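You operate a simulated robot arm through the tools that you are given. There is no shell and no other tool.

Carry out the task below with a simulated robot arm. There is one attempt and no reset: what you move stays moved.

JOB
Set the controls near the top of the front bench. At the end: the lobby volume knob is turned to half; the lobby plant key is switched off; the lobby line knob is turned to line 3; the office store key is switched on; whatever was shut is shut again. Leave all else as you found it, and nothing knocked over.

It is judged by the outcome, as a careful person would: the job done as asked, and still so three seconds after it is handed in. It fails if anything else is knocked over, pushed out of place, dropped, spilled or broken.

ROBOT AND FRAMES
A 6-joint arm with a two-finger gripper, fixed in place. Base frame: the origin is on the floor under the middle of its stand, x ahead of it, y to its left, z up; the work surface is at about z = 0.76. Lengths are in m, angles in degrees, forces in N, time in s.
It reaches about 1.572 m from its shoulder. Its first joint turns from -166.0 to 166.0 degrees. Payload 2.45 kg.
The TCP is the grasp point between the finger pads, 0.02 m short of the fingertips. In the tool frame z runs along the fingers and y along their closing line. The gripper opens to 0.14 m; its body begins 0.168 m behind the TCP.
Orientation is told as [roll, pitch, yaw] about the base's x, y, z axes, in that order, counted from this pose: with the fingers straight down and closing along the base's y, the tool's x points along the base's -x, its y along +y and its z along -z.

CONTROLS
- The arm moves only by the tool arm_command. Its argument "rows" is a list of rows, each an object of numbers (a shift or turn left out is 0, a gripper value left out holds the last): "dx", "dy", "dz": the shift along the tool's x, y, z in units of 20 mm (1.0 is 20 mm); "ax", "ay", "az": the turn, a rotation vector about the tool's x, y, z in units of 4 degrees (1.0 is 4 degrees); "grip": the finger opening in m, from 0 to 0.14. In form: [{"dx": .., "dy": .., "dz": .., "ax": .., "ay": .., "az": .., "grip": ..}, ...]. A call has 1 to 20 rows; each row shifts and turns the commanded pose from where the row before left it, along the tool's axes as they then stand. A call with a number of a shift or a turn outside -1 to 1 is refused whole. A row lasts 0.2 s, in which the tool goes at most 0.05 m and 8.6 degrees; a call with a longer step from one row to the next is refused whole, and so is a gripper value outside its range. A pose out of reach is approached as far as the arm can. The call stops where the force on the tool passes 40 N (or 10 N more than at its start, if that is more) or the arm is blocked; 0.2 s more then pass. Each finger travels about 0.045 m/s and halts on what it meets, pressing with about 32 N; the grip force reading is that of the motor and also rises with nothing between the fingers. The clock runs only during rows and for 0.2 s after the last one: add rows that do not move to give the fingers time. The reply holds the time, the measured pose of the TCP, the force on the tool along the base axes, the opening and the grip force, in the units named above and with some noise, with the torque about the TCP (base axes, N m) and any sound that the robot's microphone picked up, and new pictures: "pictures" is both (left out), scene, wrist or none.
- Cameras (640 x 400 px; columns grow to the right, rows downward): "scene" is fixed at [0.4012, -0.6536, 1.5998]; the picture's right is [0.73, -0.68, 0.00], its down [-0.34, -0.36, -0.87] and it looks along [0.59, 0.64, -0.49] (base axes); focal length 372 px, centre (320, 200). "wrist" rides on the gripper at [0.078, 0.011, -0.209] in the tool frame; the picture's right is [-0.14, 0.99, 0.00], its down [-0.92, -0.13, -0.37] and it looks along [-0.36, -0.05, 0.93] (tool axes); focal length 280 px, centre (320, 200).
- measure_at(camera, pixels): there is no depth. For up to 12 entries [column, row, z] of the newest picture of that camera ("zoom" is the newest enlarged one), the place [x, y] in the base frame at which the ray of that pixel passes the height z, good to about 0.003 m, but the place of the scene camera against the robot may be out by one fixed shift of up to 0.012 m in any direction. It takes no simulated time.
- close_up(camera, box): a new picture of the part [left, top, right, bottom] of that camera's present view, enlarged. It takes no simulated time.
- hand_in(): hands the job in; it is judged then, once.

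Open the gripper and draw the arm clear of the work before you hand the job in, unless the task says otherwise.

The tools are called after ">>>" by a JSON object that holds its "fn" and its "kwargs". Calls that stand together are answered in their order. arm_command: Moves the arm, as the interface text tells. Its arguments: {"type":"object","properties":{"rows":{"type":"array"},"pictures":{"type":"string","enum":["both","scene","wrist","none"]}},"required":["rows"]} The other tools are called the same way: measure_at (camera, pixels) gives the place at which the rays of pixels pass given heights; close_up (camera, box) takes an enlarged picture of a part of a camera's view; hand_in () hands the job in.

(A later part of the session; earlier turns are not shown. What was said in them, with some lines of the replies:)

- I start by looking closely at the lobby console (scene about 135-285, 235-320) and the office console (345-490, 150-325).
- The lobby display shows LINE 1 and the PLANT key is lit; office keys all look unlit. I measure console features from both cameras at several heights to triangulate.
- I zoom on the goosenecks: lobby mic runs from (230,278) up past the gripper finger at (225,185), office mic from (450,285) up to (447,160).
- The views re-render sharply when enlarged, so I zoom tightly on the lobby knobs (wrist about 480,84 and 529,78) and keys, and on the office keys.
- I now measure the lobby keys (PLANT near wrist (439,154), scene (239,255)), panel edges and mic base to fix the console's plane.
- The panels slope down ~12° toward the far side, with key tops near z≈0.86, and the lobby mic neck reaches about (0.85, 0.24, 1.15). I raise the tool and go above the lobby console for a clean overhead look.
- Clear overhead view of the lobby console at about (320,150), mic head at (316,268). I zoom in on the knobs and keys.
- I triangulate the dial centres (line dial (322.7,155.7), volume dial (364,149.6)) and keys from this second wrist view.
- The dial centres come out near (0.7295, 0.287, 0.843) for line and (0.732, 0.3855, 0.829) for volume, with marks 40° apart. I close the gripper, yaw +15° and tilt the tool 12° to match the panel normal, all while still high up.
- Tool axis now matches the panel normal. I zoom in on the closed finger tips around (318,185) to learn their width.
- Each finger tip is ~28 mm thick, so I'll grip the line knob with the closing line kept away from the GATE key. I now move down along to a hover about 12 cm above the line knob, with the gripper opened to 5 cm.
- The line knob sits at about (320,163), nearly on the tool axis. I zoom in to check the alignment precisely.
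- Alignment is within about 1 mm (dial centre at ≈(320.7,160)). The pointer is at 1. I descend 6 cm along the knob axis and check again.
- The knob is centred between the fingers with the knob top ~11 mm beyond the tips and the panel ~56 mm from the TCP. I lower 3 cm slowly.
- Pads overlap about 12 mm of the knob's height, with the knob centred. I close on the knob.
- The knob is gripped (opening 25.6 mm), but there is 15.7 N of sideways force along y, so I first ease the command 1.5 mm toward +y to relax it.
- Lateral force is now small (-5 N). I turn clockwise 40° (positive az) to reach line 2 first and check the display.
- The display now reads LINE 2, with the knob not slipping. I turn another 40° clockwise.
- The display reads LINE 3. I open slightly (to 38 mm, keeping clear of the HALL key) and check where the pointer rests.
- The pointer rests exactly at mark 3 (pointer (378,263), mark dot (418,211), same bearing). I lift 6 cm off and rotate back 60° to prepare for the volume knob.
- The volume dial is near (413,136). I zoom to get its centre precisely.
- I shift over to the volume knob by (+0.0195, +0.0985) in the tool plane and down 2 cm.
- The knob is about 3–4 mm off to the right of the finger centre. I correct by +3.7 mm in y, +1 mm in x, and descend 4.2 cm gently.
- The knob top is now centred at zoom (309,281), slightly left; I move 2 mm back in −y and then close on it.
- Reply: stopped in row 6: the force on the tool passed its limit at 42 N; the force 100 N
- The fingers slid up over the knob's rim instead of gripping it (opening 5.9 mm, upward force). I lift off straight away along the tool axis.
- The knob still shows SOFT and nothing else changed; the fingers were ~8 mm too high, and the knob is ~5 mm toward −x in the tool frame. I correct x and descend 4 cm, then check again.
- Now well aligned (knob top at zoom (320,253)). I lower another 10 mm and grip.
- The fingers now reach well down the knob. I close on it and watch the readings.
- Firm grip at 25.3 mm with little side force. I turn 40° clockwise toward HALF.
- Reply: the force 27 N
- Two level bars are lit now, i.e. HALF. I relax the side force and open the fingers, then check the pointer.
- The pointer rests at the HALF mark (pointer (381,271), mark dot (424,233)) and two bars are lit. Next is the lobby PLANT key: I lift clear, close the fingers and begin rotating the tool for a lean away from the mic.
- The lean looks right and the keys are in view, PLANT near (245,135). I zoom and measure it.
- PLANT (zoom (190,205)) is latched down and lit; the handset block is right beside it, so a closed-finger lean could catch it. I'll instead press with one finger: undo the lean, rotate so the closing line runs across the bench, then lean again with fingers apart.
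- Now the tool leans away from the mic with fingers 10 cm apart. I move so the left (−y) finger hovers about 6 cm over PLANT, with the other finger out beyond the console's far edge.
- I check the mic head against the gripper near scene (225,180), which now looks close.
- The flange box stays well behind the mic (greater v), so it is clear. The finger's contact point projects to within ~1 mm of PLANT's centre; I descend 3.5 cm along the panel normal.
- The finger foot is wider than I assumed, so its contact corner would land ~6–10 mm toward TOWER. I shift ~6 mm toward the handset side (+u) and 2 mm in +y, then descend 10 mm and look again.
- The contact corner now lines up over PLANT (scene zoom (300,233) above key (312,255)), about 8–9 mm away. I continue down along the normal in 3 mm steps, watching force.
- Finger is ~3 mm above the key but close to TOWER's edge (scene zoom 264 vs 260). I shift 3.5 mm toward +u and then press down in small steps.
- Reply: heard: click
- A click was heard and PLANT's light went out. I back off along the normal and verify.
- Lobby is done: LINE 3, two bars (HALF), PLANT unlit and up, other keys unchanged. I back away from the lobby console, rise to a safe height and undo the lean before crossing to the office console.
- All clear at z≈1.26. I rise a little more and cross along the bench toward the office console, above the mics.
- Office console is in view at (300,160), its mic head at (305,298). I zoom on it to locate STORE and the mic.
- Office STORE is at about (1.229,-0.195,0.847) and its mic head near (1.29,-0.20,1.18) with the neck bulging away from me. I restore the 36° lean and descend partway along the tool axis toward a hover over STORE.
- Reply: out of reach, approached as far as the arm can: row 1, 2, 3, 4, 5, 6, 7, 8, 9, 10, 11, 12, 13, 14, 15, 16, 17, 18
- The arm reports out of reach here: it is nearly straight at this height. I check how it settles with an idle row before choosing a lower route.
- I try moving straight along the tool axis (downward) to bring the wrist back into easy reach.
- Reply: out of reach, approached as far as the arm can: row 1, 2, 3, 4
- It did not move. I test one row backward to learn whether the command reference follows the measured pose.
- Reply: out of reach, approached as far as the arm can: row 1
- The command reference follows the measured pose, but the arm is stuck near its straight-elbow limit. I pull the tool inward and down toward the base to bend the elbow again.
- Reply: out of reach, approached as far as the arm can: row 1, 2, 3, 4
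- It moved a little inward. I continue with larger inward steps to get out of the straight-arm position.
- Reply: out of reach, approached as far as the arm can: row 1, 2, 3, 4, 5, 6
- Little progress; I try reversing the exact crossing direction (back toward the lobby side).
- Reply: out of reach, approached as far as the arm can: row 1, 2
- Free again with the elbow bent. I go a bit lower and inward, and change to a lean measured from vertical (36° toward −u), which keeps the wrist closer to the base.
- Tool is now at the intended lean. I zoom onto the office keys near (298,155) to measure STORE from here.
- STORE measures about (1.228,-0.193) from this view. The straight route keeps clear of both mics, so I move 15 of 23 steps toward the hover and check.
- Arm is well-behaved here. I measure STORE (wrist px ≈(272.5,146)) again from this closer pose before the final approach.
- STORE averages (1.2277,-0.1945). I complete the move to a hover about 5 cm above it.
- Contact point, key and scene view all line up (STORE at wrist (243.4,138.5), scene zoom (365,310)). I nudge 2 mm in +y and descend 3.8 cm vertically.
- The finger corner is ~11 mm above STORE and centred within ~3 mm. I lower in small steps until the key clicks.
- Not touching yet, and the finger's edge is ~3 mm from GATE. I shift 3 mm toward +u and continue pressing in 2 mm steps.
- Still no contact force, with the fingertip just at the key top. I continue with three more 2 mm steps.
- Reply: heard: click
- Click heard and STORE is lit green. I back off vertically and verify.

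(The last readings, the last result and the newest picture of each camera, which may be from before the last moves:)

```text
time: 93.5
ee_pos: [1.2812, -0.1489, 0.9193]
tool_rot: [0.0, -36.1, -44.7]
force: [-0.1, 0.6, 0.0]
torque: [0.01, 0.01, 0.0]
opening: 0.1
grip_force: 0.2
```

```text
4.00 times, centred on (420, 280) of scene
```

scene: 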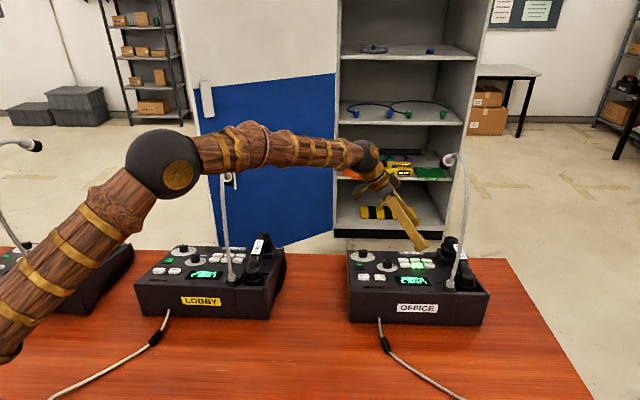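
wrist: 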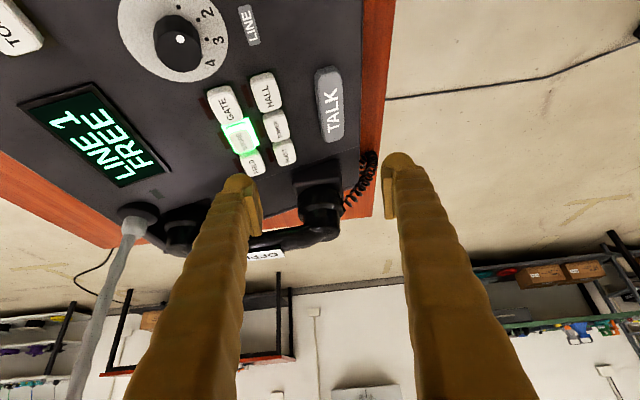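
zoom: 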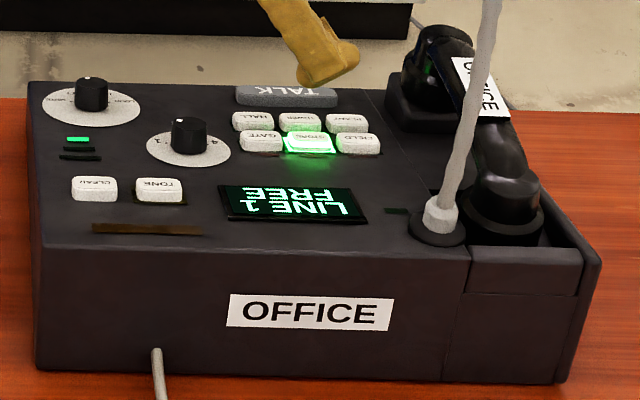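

STORE is on and the rest of the office console is unchanged. I retrace my path up and away between the consoles.

>>> {"fn": "arm_command", "kwargs": {"rows": [{"dx": 0.288, "dy": 0.022, "dz": -0.973}, {"dx": 0.288, "dy": 0.022, "dz": -0.973}, {"dx": 0.288, "dy": 0.022, "dz": -0.973}, {"dx": 0.288, "dy": 0.022, "dz": -0.973}, {"dx": 0.288, "dy": 0.022, "dz": -0.973}, {"dx": 0.288, "dy": 0.022, "dz": -0.973}, {"dx": 0.288, "dy": 0.022, "dz": -0.973}, {"dx": 0.288, "dy": 0.022, "dz": -0.973}, {"dx": 0.288, "dy": 0.022, "dz": -0.973}, {"dx": 0.288, "dy": 0.022, "dz": -0.973}, {"dx": 0.288, "dy": 0.022, "dz": -0.973}, {"dx": 0.288, "dy": 0.022, "dz": -0.973}, {"dx": 0.288, "dy": 0.022, "dz": -0.973}, {"dx": 0.288, "dy": 0.022, "dz": -0.973}, {"dx": 0.288, "dy": 0.022, "dz": -0.973}, {"dx": 0.288, "dy": 0.022, "dz": -0.973}, {"dx": 0.288, "dy": 0.022, "dz": -0.973}, {"dx": 0.288, "dy": 0.022, "dz": -0.973}, {"dx": 0.288, "dy": 0.022, "dz": -0.973}, {"dx": 0.288, "dy": 0.022, "dz": -0.973}], "pictures": "both"}}

```text
time: 97.7
ee_pos: [1.0586, 0.0839, 1.1675]
tool_rot: [0.1, -36.1, -44.5]
force: [-0.3, 0.4, 0.5]
torque: [0.0, 0.04, 0.0]
opening: 0.0998
grip_force: 0.0
```

scene: 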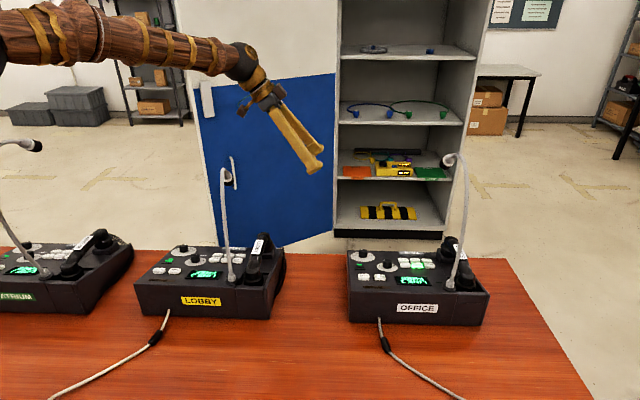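
wrist: 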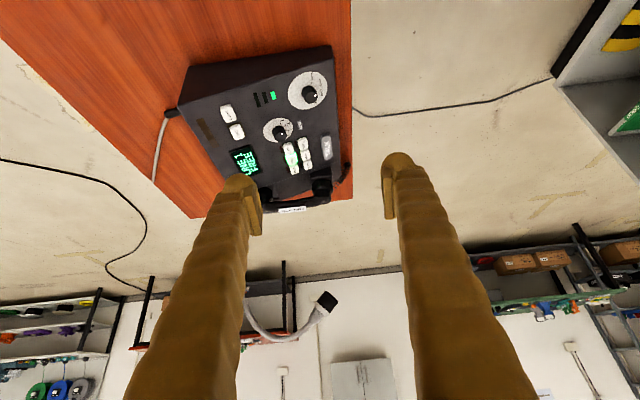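

I lift further and move the arm back toward its starting area, clear of all consoles and mics.

>>> {"fn": "arm_command", "kwargs": {"rows": [{"dx": -0.588, "dz": -0.81}, {"dx": -0.588, "dz": -0.81}, {"dx": -0.588, "dz": -0.81}, {"dx": -0.588, "dz": -0.81}, {"dx": -0.588, "dz": -0.81}, {"dx": 0.375, "dy": -0.985, "dz": -0.458}, {"dx": 0.375, "dy": -0.985, "dz": -0.458}, {"dx": 0.375, "dy": -0.985, "dz": -0.458}, {"dx": 0.375, "dy": -0.985, "dz": -0.458}, {"dx": 0.375, "dy": -0.985, "dz": -0.458}, {"dx": 0.375, "dy": -0.985, "dz": -0.458}, {"dx": 0.375, "dy": -0.985, "dz": -0.458}, {"dx": 0.375, "dy": -0.985, "dz": -0.458}, {"dx": 0.375, "dy": -0.985, "dz": -0.458}, {"dx": 0.375, "dy": -0.985, "dz": -0.458}, {"grip": 0.14}, {}], "pictures": "both"}}

>>> {"fn": "close_up", "kwargs": {"camera": "scene", "box": [130, 220, 290, 320]}}

>>> {"fn": "close_up", "kwargs": {"camera": "scene", "box": [160, 235, 260, 297]}}

>>> {"fn": "close_up", "kwargs": {"camera": "scene", "box": [350, 240, 450, 302]}}

```text
time: 101.3
ee_pos: [0.8376, 0.0229, 1.2955]
tool_rot: [0.0, -36.1, -44.7]
force: [0.2, -0.1, 0.6]
torque: [0.03, -0.02, 0.04]
opening: 0.1399
grip_force: 0.2
```

scene: 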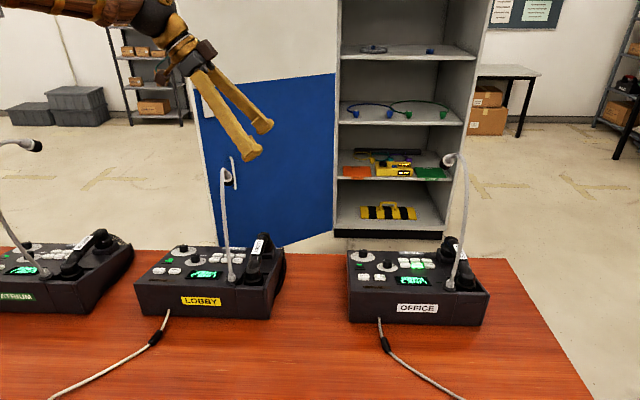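
wrist: 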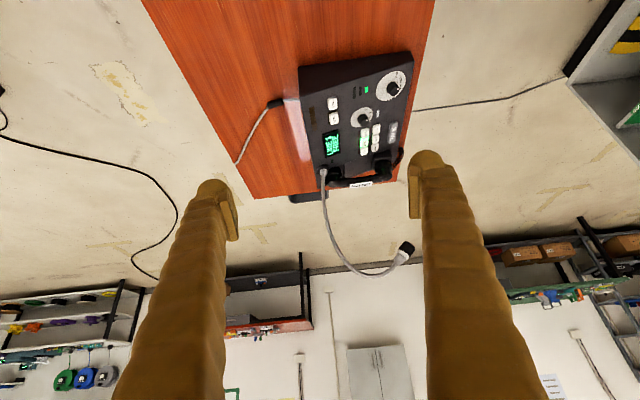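

```text
4.00 times, centred on (210, 270) of scene
```

zoom: 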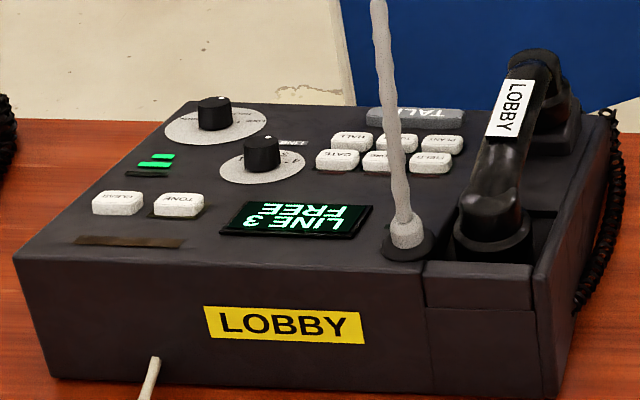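

```text
6.40 times, centred on (210, 266) of scene
```

zoom: 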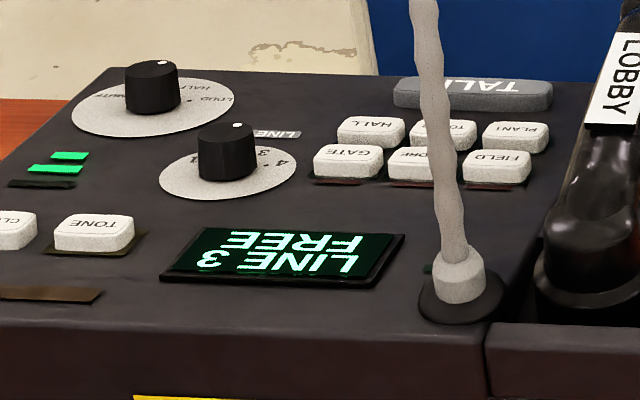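

```text
6.40 times, centred on (400, 271) of scene
```

zoom: 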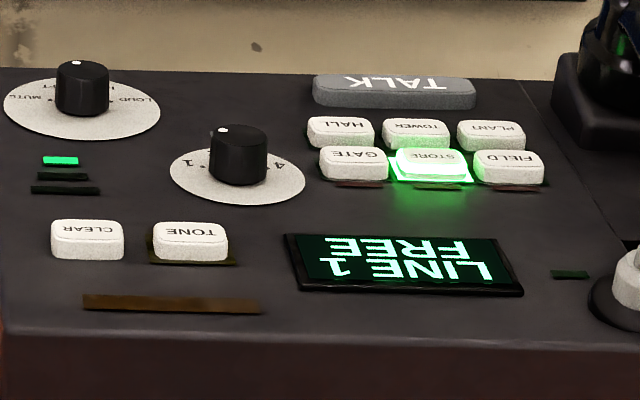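

All four settings show correctly: lobby LINE 3, two bars, PLANT off; office STORE on. The lobby console looks shifted slightly compared with the first picture, so I zoom on its corners to quantify.

>>> {"fn": "close_up", "kwargs": {"camera": "scene", "box": [125, 275, 189, 325]}}

>>> {"fn": "close_up", "kwargs": {"camera": "scene", "box": [240, 275, 304, 325]}}

>>> {"fn": "close_up", "kwargs": {"camera": "scene", "box": [0, 120, 160, 320]}}

>>> {"fn": "measure_at", "kwargs": {"camera": "scene", "pixels": [[182, 252, 0.84], [194, 264, 0.84], [158, 272, 0.84], [231, 281, 0.84], [239, 255.5, 0.84]]}}

```text
8.00 times, centred on (157, 300) of scene
```

zoom: 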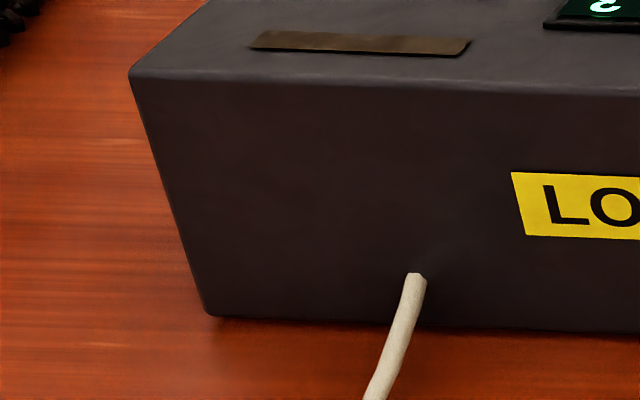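

```text
8.00 times, centred on (272, 300) of scene
```

zoom: 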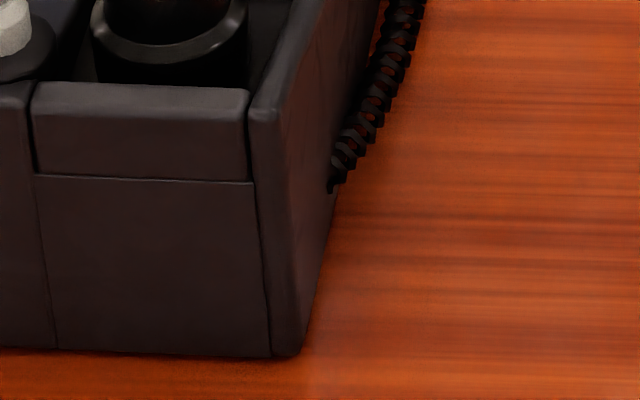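

```text
2.00 times, centred on (80, 220) of scene
```

zoom: 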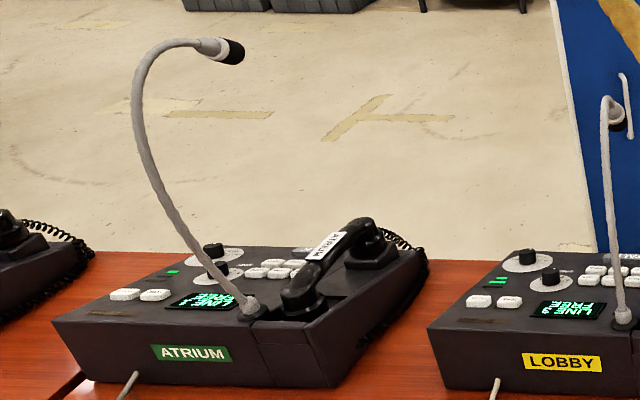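

```text
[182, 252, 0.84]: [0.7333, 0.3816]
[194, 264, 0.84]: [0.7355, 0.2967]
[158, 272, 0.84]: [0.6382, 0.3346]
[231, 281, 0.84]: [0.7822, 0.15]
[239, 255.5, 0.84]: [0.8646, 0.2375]
```

The lobby console has moved only a few millimetres (about 5 mm, ~1°), with nothing tipped and Atrium untouched. I draw the arm further back from the bench before handing in.

>>> {"fn": "arm_command", "kwargs": {"rows": [{"dx": 0.132, "dy": -0.962, "dz": -0.377}, {"dx": 0.132, "dy": -0.962, "dz": -0.377}, {"dx": 0.132, "dy": -0.962, "dz": -0.377}, {"dx": 0.132, "dy": -0.962, "dz": -0.377}, {"dx": 0.132, "dy": -0.962, "dz": -0.377}, {"dx": 0.132, "dy": -0.962, "dz": -0.377}, {"dx": 0.132, "dy": -0.962, "dz": -0.377}, {"dx": 0.132, "dy": -0.962, "dz": -0.377}, {}, {}], "pictures": "both"}}

>>> {"fn": "close_up", "kwargs": {"camera": "scene", "box": [130, 140, 290, 320]}}

>>> {"fn": "close_up", "kwargs": {"camera": "scene", "box": [340, 140, 500, 330]}}

```text
time: 103.5
ee_pos: [0.6957, -0.0484, 1.3325]
tool_rot: [0.0, -36.1, -44.6]
force: [1.2, 0.0, -1.5]
torque: [0.02, 0.02, 0.01]
opening: 0.1397
grip_force: 0.1
```

scene: 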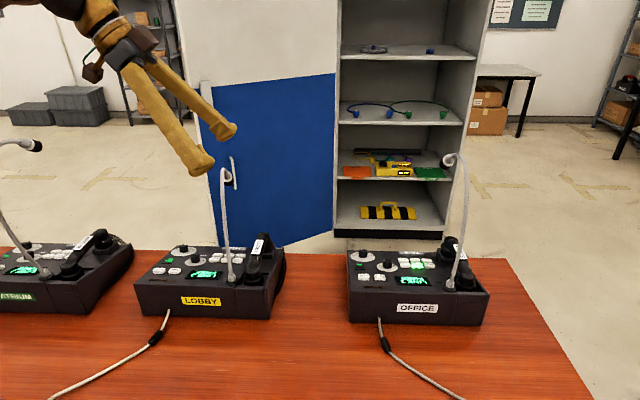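
wrist: 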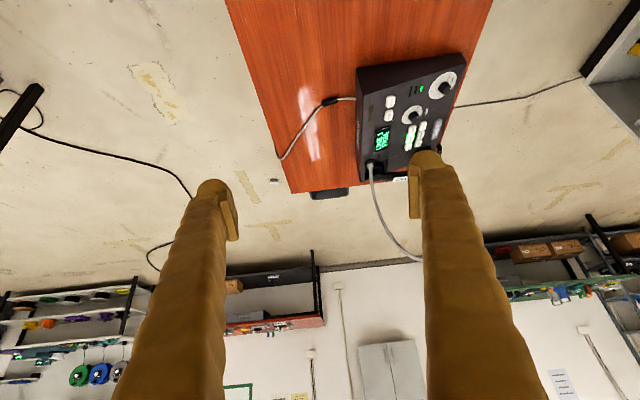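

```text
2.22 times, centred on (210, 230) of scene
```

zoom: 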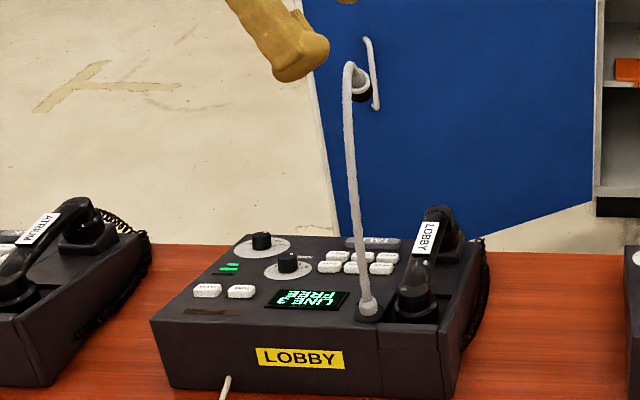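

```text
2.11 times, centred on (420, 235) of scene
```

zoom: 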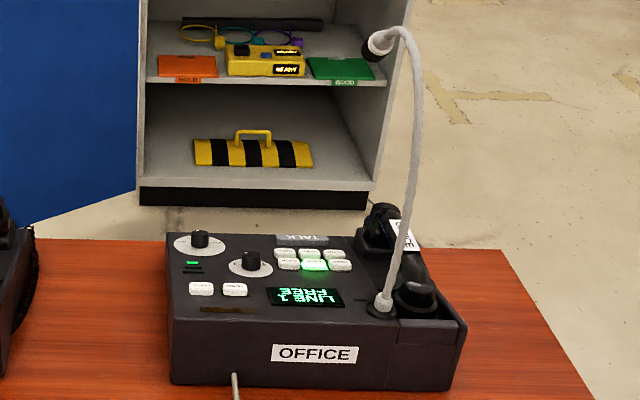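

Everything is as asked: lobby LINE 3, volume at HALF (two bars), PLANT off; office STORE on. Handsets are seated, the mics are upright, and the arm is clear with the gripper open. I hand the job in.

>>> {"fn": "hand_in", "kwargs": {}}

```text
The job is handed in.
```

All four controls are set and the job is handed in; I don't have the verdict.

| Control | Result | How I know |
|---|---|---|
| Lobby volume knob | Half | Pointer at HALF, two level bars lit |
| Lobby plant key | Off | Click heard, light out |
| Lobby line knob | Line 3 | Display reads LINE 3, pointer at 3 |
| Office store key | On | Click heard, key lit green |

- **Lobby console moved slightly:** It sits about 5 mm from where it started and is turned about 1°. Its left front corner moved the most, roughly 9 mm. I did not push it back, because that risked moving it further.
- **Failed first grip on the volume knob:** The fingers slid up over the knob and pressed down on it with about 99 N. I lifted off at once and the knob's setting had not changed, but the console shifted a few millimetres around then. It shifted again later, while I was backing away after pressing the plant key, and I don't know what caused that.
- **Everything else:** I opened nothing, so there was nothing to shut again. In the last pictures nothing is knocked over, the atrium console is unchanged, and the arm is back from the bench with the gripper open.
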